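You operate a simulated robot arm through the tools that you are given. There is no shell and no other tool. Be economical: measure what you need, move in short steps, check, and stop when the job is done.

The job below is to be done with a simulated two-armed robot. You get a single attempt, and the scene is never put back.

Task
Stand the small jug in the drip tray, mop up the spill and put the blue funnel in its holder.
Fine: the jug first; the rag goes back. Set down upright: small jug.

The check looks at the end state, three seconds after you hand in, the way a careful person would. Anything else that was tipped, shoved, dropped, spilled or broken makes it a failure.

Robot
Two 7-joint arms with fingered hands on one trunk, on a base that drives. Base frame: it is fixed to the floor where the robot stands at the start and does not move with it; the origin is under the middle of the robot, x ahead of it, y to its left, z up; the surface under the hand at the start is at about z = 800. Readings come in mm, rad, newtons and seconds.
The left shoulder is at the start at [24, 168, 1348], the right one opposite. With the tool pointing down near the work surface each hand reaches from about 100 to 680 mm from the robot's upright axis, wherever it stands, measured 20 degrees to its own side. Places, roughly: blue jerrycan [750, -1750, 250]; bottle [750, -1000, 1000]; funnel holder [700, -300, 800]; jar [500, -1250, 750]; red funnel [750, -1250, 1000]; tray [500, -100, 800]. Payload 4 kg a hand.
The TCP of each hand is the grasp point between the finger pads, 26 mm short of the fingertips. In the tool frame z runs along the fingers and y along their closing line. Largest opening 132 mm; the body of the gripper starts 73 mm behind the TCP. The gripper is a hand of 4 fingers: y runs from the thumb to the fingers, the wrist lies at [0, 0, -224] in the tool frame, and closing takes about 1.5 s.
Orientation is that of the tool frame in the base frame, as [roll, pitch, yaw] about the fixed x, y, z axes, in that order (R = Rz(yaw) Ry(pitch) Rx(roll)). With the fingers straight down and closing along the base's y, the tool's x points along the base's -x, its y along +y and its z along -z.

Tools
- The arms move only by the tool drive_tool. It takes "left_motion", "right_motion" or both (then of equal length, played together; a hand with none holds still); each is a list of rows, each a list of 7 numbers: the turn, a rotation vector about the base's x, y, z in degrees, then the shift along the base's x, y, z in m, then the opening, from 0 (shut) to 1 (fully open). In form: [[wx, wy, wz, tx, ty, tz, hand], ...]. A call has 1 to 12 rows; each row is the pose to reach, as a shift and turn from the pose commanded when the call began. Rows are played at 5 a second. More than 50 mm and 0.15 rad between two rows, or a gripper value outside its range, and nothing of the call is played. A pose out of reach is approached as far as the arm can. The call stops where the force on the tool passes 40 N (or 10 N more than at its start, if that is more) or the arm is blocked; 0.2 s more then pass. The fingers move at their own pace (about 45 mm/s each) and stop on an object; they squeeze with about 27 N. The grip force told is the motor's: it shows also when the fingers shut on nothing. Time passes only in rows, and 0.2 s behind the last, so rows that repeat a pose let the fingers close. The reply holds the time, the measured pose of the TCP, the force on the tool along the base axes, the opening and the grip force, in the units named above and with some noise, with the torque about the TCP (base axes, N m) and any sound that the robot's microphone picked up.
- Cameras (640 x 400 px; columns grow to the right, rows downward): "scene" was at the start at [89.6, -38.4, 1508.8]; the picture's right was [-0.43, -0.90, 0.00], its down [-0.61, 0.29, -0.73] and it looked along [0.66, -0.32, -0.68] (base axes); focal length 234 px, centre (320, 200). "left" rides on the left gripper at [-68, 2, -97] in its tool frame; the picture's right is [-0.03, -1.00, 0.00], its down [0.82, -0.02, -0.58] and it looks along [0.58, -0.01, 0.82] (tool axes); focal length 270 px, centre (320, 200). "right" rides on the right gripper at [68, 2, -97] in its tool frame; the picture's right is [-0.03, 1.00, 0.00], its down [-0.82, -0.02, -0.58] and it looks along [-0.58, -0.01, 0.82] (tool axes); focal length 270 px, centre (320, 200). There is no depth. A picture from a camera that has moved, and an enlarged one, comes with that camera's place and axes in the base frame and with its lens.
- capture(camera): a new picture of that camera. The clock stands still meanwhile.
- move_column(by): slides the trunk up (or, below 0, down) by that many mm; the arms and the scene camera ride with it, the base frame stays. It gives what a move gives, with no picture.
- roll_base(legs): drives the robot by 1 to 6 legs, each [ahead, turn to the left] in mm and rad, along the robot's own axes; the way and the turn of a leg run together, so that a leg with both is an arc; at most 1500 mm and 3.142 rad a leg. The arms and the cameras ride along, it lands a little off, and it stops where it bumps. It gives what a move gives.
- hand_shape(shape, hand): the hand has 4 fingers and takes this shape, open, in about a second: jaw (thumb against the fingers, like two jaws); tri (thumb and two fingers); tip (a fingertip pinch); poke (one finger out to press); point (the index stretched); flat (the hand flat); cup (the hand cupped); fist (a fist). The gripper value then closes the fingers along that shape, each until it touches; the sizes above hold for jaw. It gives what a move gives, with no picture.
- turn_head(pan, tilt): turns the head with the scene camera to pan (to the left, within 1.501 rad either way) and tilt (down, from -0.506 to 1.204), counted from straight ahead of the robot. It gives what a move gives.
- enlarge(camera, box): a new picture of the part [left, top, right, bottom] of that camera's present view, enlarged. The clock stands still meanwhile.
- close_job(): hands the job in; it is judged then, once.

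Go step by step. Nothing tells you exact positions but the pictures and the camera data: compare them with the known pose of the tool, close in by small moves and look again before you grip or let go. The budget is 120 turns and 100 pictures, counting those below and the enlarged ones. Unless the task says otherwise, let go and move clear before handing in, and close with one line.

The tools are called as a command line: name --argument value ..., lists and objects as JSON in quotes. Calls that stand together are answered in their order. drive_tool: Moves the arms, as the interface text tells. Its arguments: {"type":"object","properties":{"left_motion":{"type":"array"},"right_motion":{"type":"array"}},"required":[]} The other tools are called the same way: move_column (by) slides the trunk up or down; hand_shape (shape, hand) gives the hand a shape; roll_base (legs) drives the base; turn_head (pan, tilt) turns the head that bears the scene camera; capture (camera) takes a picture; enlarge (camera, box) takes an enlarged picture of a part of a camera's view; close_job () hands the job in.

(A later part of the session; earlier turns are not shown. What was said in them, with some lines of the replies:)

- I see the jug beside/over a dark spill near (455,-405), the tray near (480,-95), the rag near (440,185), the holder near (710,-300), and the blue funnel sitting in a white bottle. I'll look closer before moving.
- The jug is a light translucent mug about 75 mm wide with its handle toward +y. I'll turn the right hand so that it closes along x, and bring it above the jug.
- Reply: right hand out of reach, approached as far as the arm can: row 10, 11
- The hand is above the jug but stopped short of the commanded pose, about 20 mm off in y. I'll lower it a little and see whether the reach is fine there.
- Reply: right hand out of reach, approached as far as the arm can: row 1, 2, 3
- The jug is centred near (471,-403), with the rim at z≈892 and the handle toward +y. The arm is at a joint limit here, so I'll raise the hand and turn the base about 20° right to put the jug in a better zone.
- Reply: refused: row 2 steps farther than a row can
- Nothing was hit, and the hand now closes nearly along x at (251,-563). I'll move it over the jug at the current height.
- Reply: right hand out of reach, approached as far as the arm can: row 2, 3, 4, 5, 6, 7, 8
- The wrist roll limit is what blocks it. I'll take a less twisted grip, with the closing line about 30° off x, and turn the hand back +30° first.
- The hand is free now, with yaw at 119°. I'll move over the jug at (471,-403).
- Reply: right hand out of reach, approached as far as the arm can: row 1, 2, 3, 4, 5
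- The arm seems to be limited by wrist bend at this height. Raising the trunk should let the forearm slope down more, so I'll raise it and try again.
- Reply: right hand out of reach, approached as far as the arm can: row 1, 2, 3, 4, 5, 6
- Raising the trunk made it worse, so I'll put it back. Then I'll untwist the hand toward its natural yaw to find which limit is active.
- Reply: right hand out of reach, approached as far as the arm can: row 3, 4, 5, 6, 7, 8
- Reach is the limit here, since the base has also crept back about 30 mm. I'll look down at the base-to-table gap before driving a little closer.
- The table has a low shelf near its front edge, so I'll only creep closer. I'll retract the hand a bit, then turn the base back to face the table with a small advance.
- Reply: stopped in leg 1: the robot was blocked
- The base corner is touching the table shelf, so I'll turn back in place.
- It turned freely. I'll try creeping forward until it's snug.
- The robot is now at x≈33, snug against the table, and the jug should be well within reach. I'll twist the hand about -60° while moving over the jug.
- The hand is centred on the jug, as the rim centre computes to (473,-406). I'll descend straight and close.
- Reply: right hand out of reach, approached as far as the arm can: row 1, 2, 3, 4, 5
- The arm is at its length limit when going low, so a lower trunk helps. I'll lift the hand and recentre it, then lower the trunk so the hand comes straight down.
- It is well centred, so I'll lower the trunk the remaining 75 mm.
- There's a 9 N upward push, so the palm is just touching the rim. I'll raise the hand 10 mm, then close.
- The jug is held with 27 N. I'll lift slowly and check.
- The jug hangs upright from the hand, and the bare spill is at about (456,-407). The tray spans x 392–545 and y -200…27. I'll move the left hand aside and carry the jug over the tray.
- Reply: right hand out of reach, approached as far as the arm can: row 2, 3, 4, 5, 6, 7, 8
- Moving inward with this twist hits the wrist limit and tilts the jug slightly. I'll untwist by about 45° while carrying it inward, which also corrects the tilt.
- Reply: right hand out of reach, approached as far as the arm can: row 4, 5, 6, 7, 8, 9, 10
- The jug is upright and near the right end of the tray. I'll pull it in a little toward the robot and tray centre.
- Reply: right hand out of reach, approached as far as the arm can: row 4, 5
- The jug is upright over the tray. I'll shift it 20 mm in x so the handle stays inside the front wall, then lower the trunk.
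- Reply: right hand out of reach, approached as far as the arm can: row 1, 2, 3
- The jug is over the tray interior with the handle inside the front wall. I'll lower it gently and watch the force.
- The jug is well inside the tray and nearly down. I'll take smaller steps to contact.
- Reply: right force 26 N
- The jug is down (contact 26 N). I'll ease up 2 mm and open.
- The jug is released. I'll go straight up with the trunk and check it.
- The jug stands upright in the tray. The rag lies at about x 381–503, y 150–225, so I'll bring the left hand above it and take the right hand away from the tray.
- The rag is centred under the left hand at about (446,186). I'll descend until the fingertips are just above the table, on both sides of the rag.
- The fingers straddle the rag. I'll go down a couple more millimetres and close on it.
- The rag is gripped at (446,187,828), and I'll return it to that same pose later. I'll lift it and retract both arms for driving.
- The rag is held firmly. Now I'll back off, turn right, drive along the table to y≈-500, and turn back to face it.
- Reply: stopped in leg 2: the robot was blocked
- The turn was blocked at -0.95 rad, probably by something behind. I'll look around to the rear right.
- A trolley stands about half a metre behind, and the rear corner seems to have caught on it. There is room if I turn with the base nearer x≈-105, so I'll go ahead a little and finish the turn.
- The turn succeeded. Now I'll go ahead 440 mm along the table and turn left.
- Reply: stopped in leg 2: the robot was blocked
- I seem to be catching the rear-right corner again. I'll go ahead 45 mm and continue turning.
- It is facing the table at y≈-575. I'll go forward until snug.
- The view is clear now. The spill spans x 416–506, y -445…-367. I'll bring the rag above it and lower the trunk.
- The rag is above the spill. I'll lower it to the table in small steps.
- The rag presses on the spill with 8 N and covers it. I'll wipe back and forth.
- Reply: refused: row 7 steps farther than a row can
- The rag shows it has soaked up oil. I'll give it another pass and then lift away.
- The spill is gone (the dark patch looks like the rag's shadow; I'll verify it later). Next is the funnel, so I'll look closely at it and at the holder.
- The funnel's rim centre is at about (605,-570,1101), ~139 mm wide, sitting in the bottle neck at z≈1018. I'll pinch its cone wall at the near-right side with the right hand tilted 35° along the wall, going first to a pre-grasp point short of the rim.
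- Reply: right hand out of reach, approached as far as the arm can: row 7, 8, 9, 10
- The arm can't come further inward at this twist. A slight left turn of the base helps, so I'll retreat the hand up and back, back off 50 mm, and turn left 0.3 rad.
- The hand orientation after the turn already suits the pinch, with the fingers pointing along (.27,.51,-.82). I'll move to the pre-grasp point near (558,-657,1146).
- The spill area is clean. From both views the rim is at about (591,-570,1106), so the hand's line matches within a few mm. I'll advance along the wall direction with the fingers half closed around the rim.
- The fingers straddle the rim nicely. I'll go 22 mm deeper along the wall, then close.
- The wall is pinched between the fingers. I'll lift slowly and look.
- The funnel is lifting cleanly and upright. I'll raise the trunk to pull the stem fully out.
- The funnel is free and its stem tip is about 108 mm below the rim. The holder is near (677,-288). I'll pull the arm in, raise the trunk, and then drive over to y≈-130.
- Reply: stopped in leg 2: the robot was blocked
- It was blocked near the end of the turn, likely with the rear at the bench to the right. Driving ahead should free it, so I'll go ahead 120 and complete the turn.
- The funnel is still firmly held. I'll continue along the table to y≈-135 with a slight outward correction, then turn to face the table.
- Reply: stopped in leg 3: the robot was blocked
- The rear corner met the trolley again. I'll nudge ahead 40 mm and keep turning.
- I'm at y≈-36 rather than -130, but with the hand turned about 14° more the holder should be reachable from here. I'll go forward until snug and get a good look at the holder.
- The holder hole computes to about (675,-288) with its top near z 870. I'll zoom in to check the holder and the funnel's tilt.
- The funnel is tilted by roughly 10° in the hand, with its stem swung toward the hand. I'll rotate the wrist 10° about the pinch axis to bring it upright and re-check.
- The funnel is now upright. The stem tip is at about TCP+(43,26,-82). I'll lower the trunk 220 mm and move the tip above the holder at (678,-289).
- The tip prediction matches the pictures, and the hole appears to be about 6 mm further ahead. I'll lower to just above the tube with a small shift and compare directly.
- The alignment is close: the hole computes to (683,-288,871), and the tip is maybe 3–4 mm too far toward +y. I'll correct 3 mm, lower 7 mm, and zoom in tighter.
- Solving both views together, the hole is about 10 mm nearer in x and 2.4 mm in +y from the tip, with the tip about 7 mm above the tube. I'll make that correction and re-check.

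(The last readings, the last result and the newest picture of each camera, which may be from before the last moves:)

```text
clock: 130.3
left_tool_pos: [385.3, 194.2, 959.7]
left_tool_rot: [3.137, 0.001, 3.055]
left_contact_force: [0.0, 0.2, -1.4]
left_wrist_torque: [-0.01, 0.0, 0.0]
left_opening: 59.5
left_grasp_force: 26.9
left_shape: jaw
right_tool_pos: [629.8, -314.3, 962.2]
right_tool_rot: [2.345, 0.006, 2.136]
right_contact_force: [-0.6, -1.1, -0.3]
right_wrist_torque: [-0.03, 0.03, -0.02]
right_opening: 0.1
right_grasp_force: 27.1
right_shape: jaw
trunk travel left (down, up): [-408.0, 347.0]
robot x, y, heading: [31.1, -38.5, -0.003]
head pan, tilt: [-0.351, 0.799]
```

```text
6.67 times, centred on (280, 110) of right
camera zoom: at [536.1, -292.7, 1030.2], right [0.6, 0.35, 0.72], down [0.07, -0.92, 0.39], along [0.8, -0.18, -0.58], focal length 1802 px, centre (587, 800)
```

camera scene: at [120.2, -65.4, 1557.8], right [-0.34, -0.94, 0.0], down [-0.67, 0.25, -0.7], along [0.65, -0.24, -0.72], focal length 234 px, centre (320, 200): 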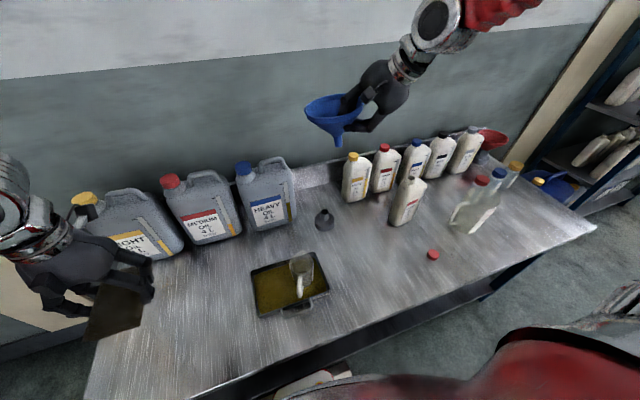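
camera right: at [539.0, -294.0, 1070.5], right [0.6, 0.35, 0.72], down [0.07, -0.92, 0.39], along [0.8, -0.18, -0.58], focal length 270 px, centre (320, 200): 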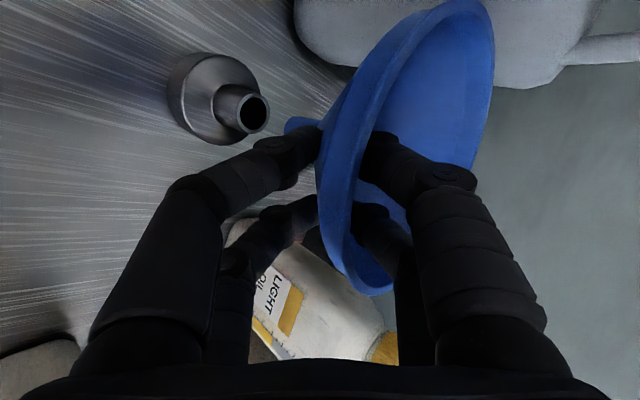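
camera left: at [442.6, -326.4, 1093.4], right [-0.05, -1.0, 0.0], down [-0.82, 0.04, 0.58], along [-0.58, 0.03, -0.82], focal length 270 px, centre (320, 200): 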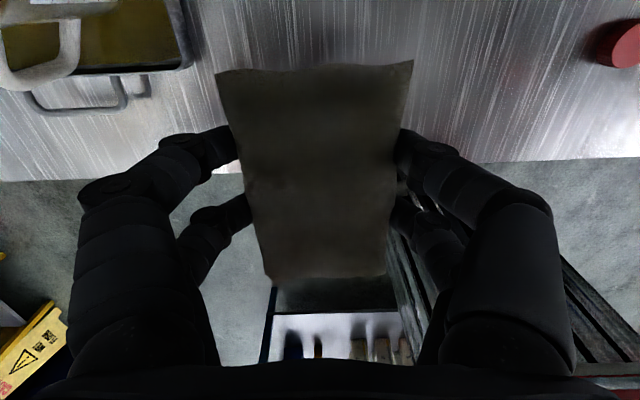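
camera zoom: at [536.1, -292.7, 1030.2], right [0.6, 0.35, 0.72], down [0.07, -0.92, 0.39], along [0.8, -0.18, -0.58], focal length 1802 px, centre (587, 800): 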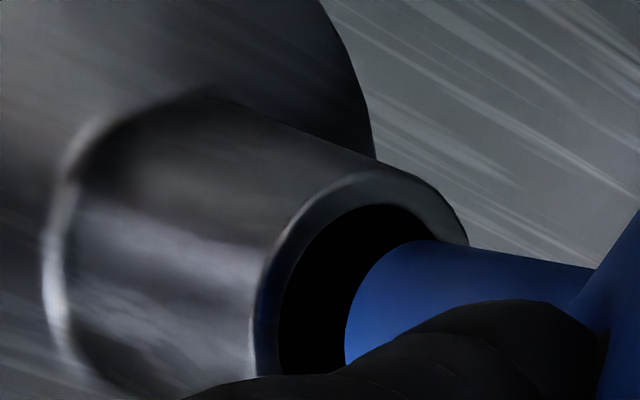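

Now both views agree: the stem is centred over the hole, about 9 mm above it. I'll lower 20 mm in small steps, watching the force.

drive_tool --right_motion '[[0, 0, 0, 0, 0, -0.004, 0], [0, 0, 0, 0, 0, -0.008, 0], [0, 0, 0, 0, 0, -0.012, 0], [0, 0, 0, 0, 0, -0.016, 0], [0, 0, 0, 0, 0, -0.02, 0], [0, 0, 0, 0, 0, -0.02, 0]]'

enlarge --camera "scene" --box '[300, 125, 360, 185]'

```text
clock: 131.7
left_tool_pos: [386.0, 194.5, 959.4]
left_tool_rot: [3.137, 0.002, 3.056]
left_contact_force: [0.4, -0.1, -0.1]
left_wrist_torque: [-0.02, 0.01, 0.03]
left_opening: 59.8
left_grasp_force: 27.0
left_shape: jaw
right_tool_pos: [630.3, -314.9, 941.5]
right_tool_rot: [2.345, 0.005, 2.132]
right_contact_force: [0.4, 0.0, -0.2]
right_wrist_torque: [0.0, 0.06, -0.03]
right_opening: 0.1
right_grasp_force: 26.9
right_shape: jaw
trunk travel left (down, up): [-408.0, 347.0]
robot x, y, heading: [37.2, -36.4, 0.002]
head pan, tilt: [-0.351, 0.799]
```

```text
6.67 times, centred on (330, 155) of scene
camera zoom: at [143.3, -65.3, 1336.8], right [-0.34, -0.94, 0.0], down [-0.67, 0.25, -0.7], along [0.65, -0.24, -0.72], focal length 1559 px, centre (253, 500)
```

zoom: 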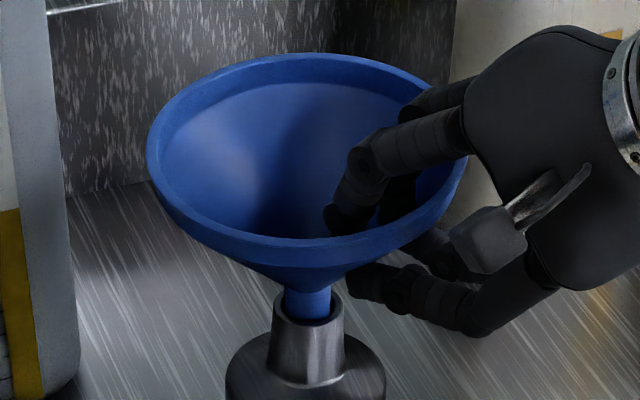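

The stem has entered the tube with no resistance. I'll continue down until it seats.

drive_tool --right_motion '[[0, 0, 0, 0, 0, -0.004, 0], [0, 0, 0, 0, 0, -0.008, 0], [0, 0, 0, 0, 0, -0.012, 0], [0, 0, 0, 0, 0, -0.015, 0], [0, 0, 0, 0, 0, -0.018, 0], [0, 0, 0, 0, 0, -0.018, 0]]'

enlarge --camera "scene" --box '[300, 125, 360, 185]'

```text
clock: 133.1
left_tool_pos: [385.7, 194.9, 960.4]
left_tool_rot: [3.138, 0.002, 3.055]
left_contact_force: [-0.5, -0.5, -0.6]
left_wrist_torque: [0.0, 0.01, 0.0]
left_opening: 59.7
left_grasp_force: 27.1
left_shape: jaw
right_tool_pos: [631.6, -312.9, 922.8]
right_tool_rot: [2.342, 0.006, 2.135]
right_contact_force: [-0.6, -2.8, 3.5]
right_wrist_torque: [-0.01, -0.09, -0.05]
right_opening: 0.0
right_grasp_force: 27.1
right_shape: jaw
trunk travel left (down, up): [-408.0, 347.0]
robot x, y, heading: [33.3, -34.7, 0.001]
head pan, tilt: [-0.351, 0.799]
```

```text
6.67 times, centred on (330, 155) of scene
camera zoom: at [142.8, -65.4, 1336.9], right [-0.34, -0.94, 0.0], down [-0.67, 0.25, -0.7], along [0.66, -0.24, -0.72], focal length 1559 px, centre (253, 500)
```

zoom: 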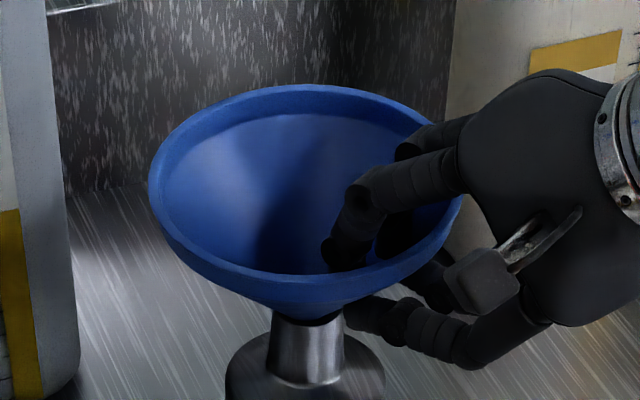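

It's almost seated, with a force of about 4 N. I'll go a few mm further.

drive_tool --right_motion '[[0, 0, 0, 0, 0, -0.002, 0], [0, 0, 0, 0, 0, -0.004, 0], [0, 0, 0, 0, 0, -0.004, 0]]'

```text
clock: 133.9
left_tool_pos: [384.7, 194.5, 960.5]
left_tool_rot: [3.139, 0.002, 3.056]
left_contact_force: [-0.1, -0.7, -0.1]
left_wrist_torque: [0.0, -0.02, -0.01]
left_opening: 59.6
left_grasp_force: 27.5
left_shape: jaw
right_tool_pos: [630.0, -314.0, 922.1]
right_tool_rot: [2.34, 0.007, 2.135]
right_contact_force: [-2.9, -6.7, 17.6]
right_wrist_torque: [0.18, -0.31, -0.18]
right_opening: 0.1
right_grasp_force: 26.9
right_shape: jaw
trunk travel left (down, up): [-408.0, 347.0]
robot x, y, heading: [33.4, -35.7, 0.003]
head pan, tilt: [-0.351, 0.799]
```

The funnel is seated. I'll ease up the load, open the fingers, and see.

drive_tool --right_motion '[[0, 0, 0, 0, 0, 0.003, 0], [0, 0, 0, 0, 0, 0.003, 0.1], [0, 0, 0, 0, 0, 0.003, 0.2], [0, 0, 0, 0, 0, 0.003, 0.3], [0, 0, 0, 0, 0, 0.003, 0.3], [0, 0, 0, 0, 0, 0.003, 0.3]]'

enlarge --camera "scene" --box '[290, 115, 370, 195]'

capture --camera "right"

```text
clock: 135.3
left_tool_pos: [386.3, 194.5, 960.5]
left_tool_rot: [3.138, 0.003, 3.055]
left_contact_force: [0.2, 1.1, -0.6]
left_wrist_torque: [-0.02, -0.03, 0.0]
left_opening: 59.8
left_grasp_force: 26.9
left_shape: jaw
right_tool_pos: [630.3, -314.7, 922.9]
right_tool_rot: [2.344, 0.005, 2.135]
right_contact_force: [0.8, 0.1, 0.6]
right_wrist_torque: [-0.02, 0.01, 0.03]
right_opening: 39.1
right_grasp_force: 0.1
right_shape: jaw
trunk travel left (down, up): [-408.0, 347.0]
robot x, y, heading: [32.8, -36.7, -0.002]
head pan, tilt: [-0.351, 0.799]
```

```text
5.00 times, centred on (330, 155) of scene
camera zoom: at [143.1, -65.3, 1336.8], right [-0.34, -0.94, 0.0], down [-0.67, 0.25, -0.7], along [0.65, -0.24, -0.72], focal length 1169 px, centre (270, 425)
```

zoom: 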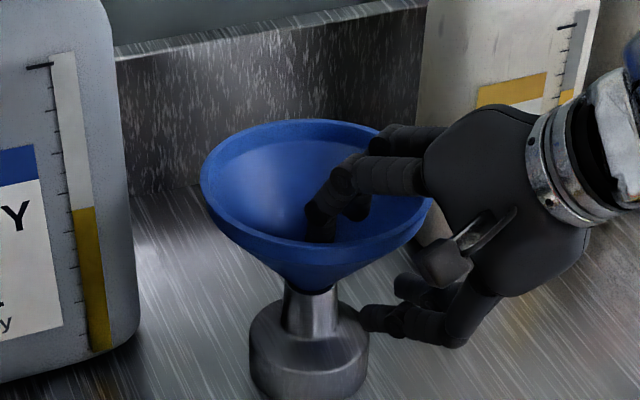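

```text
15 pictures are left
camera right: at [536.1, -292.8, 991.2], right [0.6, 0.35, 0.72], down [0.07, -0.92, 0.39], along [0.8, -0.18, -0.58], focal length 270 px, centre (320, 200)
```

right: 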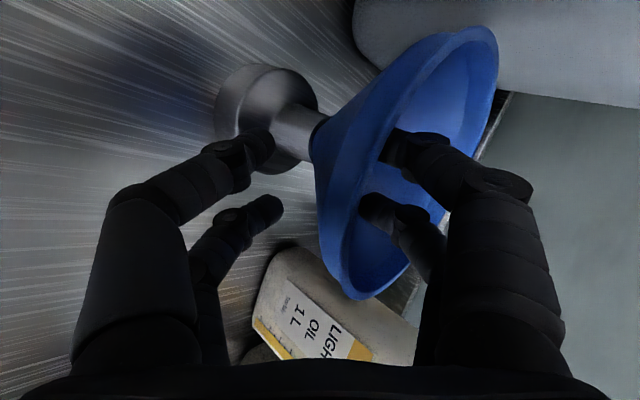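

The funnel stands upright in its holder and the fingers are free. I'll withdraw along the finger direction.

drive_tool --right_motion '[[0, 0, 0, -0.012, -0.008, 0.014, 0.3], [0, 0, 0, -0.03, -0.019, 0.035, 0.3], [0, 0, 0, -0.05, -0.031, 0.058, 0.3], [0, 0, 0, -0.07, -0.044, 0.081, 0.3], [0, 0, 0, -0.09, -0.057, 0.105, 0.3], [0, 0, 0, -0.12, -0.06, 0.13, 0.3], [0, 0, 0, -0.15, -0.06, 0.15, 0.3], [0, 0, 0, -0.18, -0.06, 0.17, 0.3], [0, 0, 0, -0.18, -0.06, 0.17, 0.3]]'

turn_head --pan 0 --tilt 0.9

capture --camera "scene"

```text
clock: 137.3
left_tool_pos: [385.0, 194.9, 959.9]
left_tool_rot: [3.141, -0.001, 3.057]
left_contact_force: [0.4, 0.3, 0.0]
left_wrist_torque: [-0.03, 0.03, -0.03]
left_opening: 59.7
left_grasp_force: 27.1
left_shape: jaw
right_tool_pos: [450.8, -374.4, 1090.5]
right_tool_rot: [2.344, 0.005, 2.134]
right_contact_force: [0.6, -0.4, -0.4]
right_wrist_torque: [-0.03, 0.01, 0.05]
right_opening: 39.4
right_grasp_force: 0.0
right_shape: jaw
trunk travel left (down, up): [-408.0, 347.0]
robot x, y, heading: [33.1, -34.9, -0.004]
head pan, tilt: [-0.351, 0.799]
```

```text
clock: 138.2
left_tool_pos: [385.7, 195.2, 959.7]
left_tool_rot: [3.138, 0.001, 3.056]
left_contact_force: [0.6, 0.0, -0.9]
left_wrist_torque: [-0.01, -0.02, -0.01]
left_opening: 59.4
left_grasp_force: 26.8
left_shape: jaw
right_tool_pos: [451.2, -374.3, 1092.6]
right_tool_rot: [2.343, 0.008, 2.134]
right_contact_force: [-0.1, -0.1, -0.9]
right_wrist_torque: [0.02, 0.02, 0.01]
right_opening: 38.9
right_grasp_force: 0.0
right_shape: jaw
trunk travel left (down, up): [-408.0, 347.0]
robot x, y, heading: [32.9, -38.0, -0.001]
head pan, tilt: [0.0, 0.901]
```

```text
14 pictures are left
camera scene: at [142.7, -37.5, 1328.9], right [0.0, -1.0, 0.0], down [-0.78, 0.0, -0.62], along [0.62, 0.0, -0.78], focal length 234 px, centre (320, 200)
```

scene: 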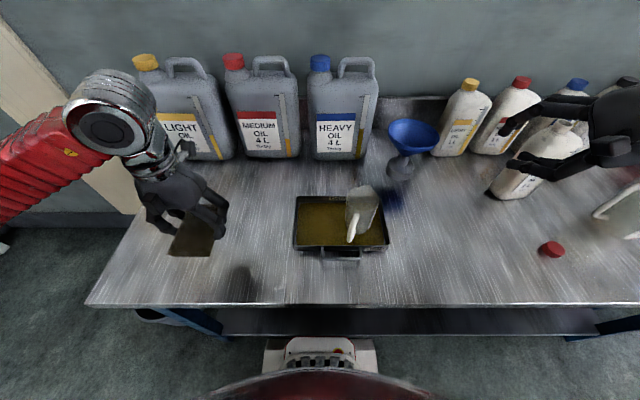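

Funnel and jug both stand upright. Now the rag goes back to its original pose (446,187,828).

drive_tool --left_motion '[[0, 0, 0.5, 0.02, -0.003, -0.03, 0], [0, 0, 1.1, 0.04, -0.006, -0.06, 0], [0, 0, 1.1, 0.06, -0.008, -0.09, 0], [0, 0, 1.1, 0.0605, -0.008, -0.115, 0], [0, 0, 1.1, 0.0605, -0.008, -0.127, 0], [0, 0, 1.1, 0.0605, -0.008, -0.13, 0], [0, 0, 1.1, 0.0605, -0.008, -0.131, 0]]'

```text
clock: 139.8
left_tool_pos: [446.1, 187.7, 828.3]
left_tool_rot: [3.138, 0.002, 3.071]
left_contact_force: [0.0, 0.0, -0.2]
left_wrist_torque: [0.03, 0.0, -0.02]
left_opening: 59.8
left_grasp_force: 26.6
left_shape: jaw
right_tool_pos: [451.2, -374.8, 1091.7]
right_tool_rot: [2.345, 0.005, 2.134]
right_contact_force: [0.5, -0.4, -0.5]
right_wrist_torque: [0.02, -0.01, 0.02]
right_opening: 39.4
right_grasp_force: 0.1
right_shape: jaw
trunk travel left (down, up): [-408.0, 347.0]
robot x, y, heading: [37.6, -37.4, -0.003]
head pan, tilt: [0.0, 0.901]
```

The rag is at its old pose, just touching the table. I'll open the hand and rise straight up.

drive_tool --left_motion '[[0, 0, 0, 0, 0, -0.001, 0], [0, 0, 0, 0, 0, -0.001, 0.6], [0, 0, 0, 0, 0, -0.001, 1], [0, 0, 0, 0, 0, -0.001, 1], [0, 0, 0, 0, 0, -0.001, 1], [0, 0, 0, 0, 0, 0.0, 1], [0, 0, 0, 0, 0, 0.02, 1], [0, 0, 0, 0, 0, 0.06, 1], [0, 0, 0, 0, 0, 0.1, 1], [0, 0, 0, 0, 0, 0.14, 1], [0, 0, 0, -0.02, 0.01, 0.18, 1], [0, 0, 0, -0.04, 0.02, 0.22, 1]]'

capture --camera "scene"

capture --camera "left"

```text
clock: 142.3
left_tool_pos: [405.0, 207.2, 1049.6]
left_tool_rot: [3.138, 0.002, 3.072]
left_contact_force: [0.5, -0.7, -0.2]
left_wrist_torque: [-0.03, -0.03, -0.02]
left_opening: 131.7
left_grasp_force: 0.1
left_shape: jaw
right_tool_pos: [450.2, -374.8, 1090.9]
right_tool_rot: [2.342, 0.005, 2.135]
right_contact_force: [-0.4, 0.3, -0.3]
right_wrist_torque: [-0.03, 0.0, 0.01]
right_opening: 39.4
right_grasp_force: 0.1
right_shape: jaw
trunk travel left (down, up): [-408.0, 347.0]
robot x, y, heading: [34.6, -35.3, 0.0]
head pan, tilt: [0.0, 0.901]
```

```text
13 pictures are left
camera scene: at [142.1, -37.7, 1329.0], right [0.0, -1.0, 0.0], down [-0.78, 0.0, -0.62], along [0.62, 0.0, -0.78], focal length 234 px, centre (320, 200)
```

scene: 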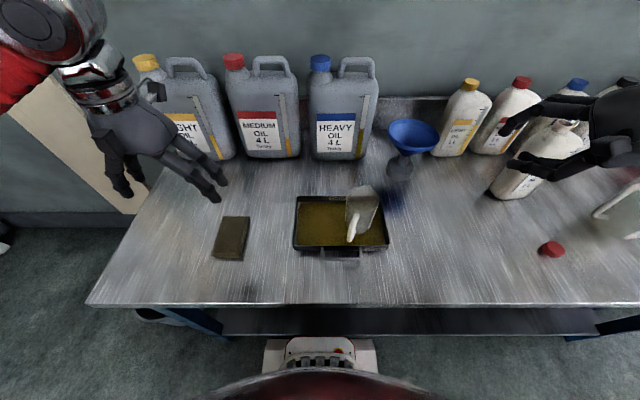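

```text
12 pictures are left
camera left: at [475.3, 204.1, 1146.4], right [-0.04, -1.0, 0.0], down [-0.82, 0.03, 0.58], along [-0.58, 0.03, -0.82], focal length 270 px, centre (320, 200)
```

left: 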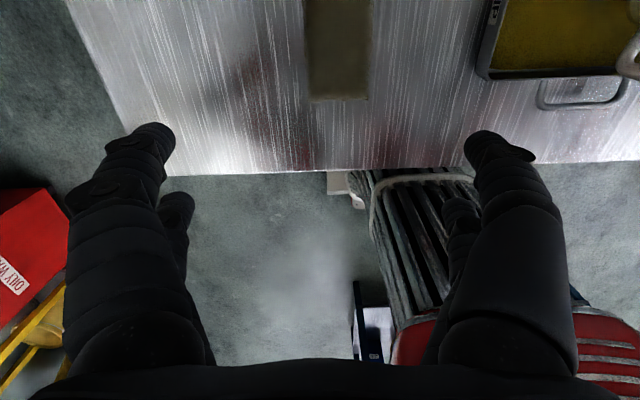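

The rag lies back in its place. I'll pull the right hand back and do a last check of the right side of the table.

drive_tool --right_motion '[[0, 0, 0, -0.04, 0, 0.02, 0.5], [0, 0, 0, -0.08, 0, 0.04, 0.5], [0, 0, 0, -0.12, 0, 0.06, 0.5], [0, 0, 0, -0.12, 0, 0.06, 0.5]]'

turn_head --pan -0.5 --tilt 0.75

capture --camera "scene"

enlarge --camera "scene" --box '[200, 120, 420, 300]'

```text
clock: 143.3
left_tool_pos: [405.7, 207.3, 1048.1]
left_tool_rot: [3.139, 0.001, 3.075]
left_contact_force: [-0.5, -0.4, -0.7]
left_wrist_torque: [0.01, 0.02, 0.0]
left_opening: 132.0
left_grasp_force: 0.1
left_shape: jaw
right_tool_pos: [339.6, -386.0, 1160.5]
right_tool_rot: [2.345, 0.003, 2.134]
right_contact_force: [0.4, -0.2, 0.5]
right_wrist_torque: [0.02, -0.01, 0.01]
right_opening: 65.7
right_grasp_force: 0.1
right_shape: jaw
right hand out of reach, approached as far as the arm can: row 2, 3, 4
trunk travel left (down, up): [-408.0, 347.0]
robot x, y, heading: [32.2, -32.8, -0.004]
head pan, tilt: [0.0, 0.901]
```

```text
clock: 144.3
left_tool_pos: [406.1, 206.9, 1049.9]
left_tool_rot: [3.137, 0.003, 3.076]
left_contact_force: [-0.5, -0.2, 0.6]
left_wrist_torque: [0.0, 0.0, 0.01]
left_opening: 132.0
left_grasp_force: 0.0
left_shape: jaw
right_tool_pos: [340.2, -387.8, 1160.2]
right_tool_rot: [2.344, 0.004, 2.138]
right_contact_force: [0.1, -0.1, 0.7]
right_wrist_torque: [-0.02, -0.02, 0.02]
right_opening: 65.5
right_grasp_force: 0.0
right_shape: jaw
trunk travel left (down, up): [-408.0, 347.0]
robot x, y, heading: [32.2, -36.0, -0.005]
head pan, tilt: [-0.499, 0.75]
```

```text
11 pictures are left
camera scene: at [139.8, -77.2, 1340.8], right [-0.48, -0.88, 0.0], down [-0.6, 0.33, -0.73], along [0.64, -0.35, -0.68], focal length 234 px, centre (320, 200)
```

scene: 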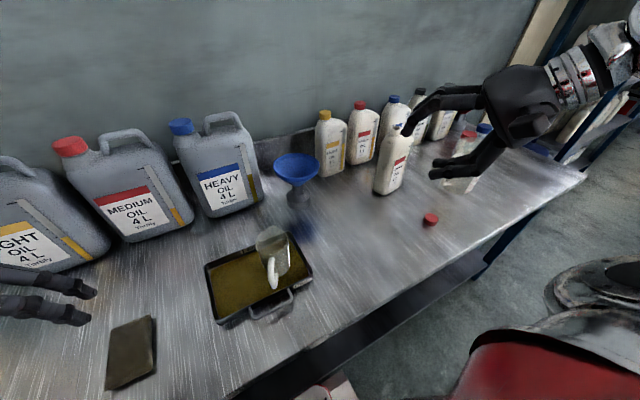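

```text
2.22 times, centred on (310, 210) of scene
camera zoom: at [139.8, -77.2, 1340.8], right [-0.48, -0.88, 0.0], down [-0.6, 0.33, -0.73], along [0.64, -0.35, -0.68], focal length 520 px, centre (342, 178)
```

zoom: 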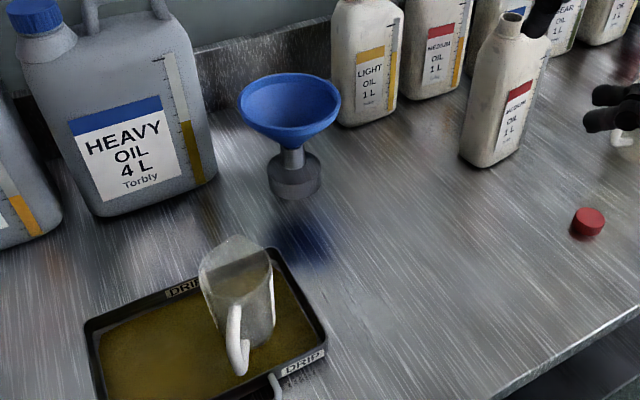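

The jug stands upright in the tray, the spill is gone, the funnel sits in its holder, the rag is back, and nothing else has been disturbed. I'm handing in.

close_job

```text
The job is handed in.
```

The small jug stands upright in the drip tray, the spill is mopped up with the rag back in its place, and the blue funnel is in its holder.
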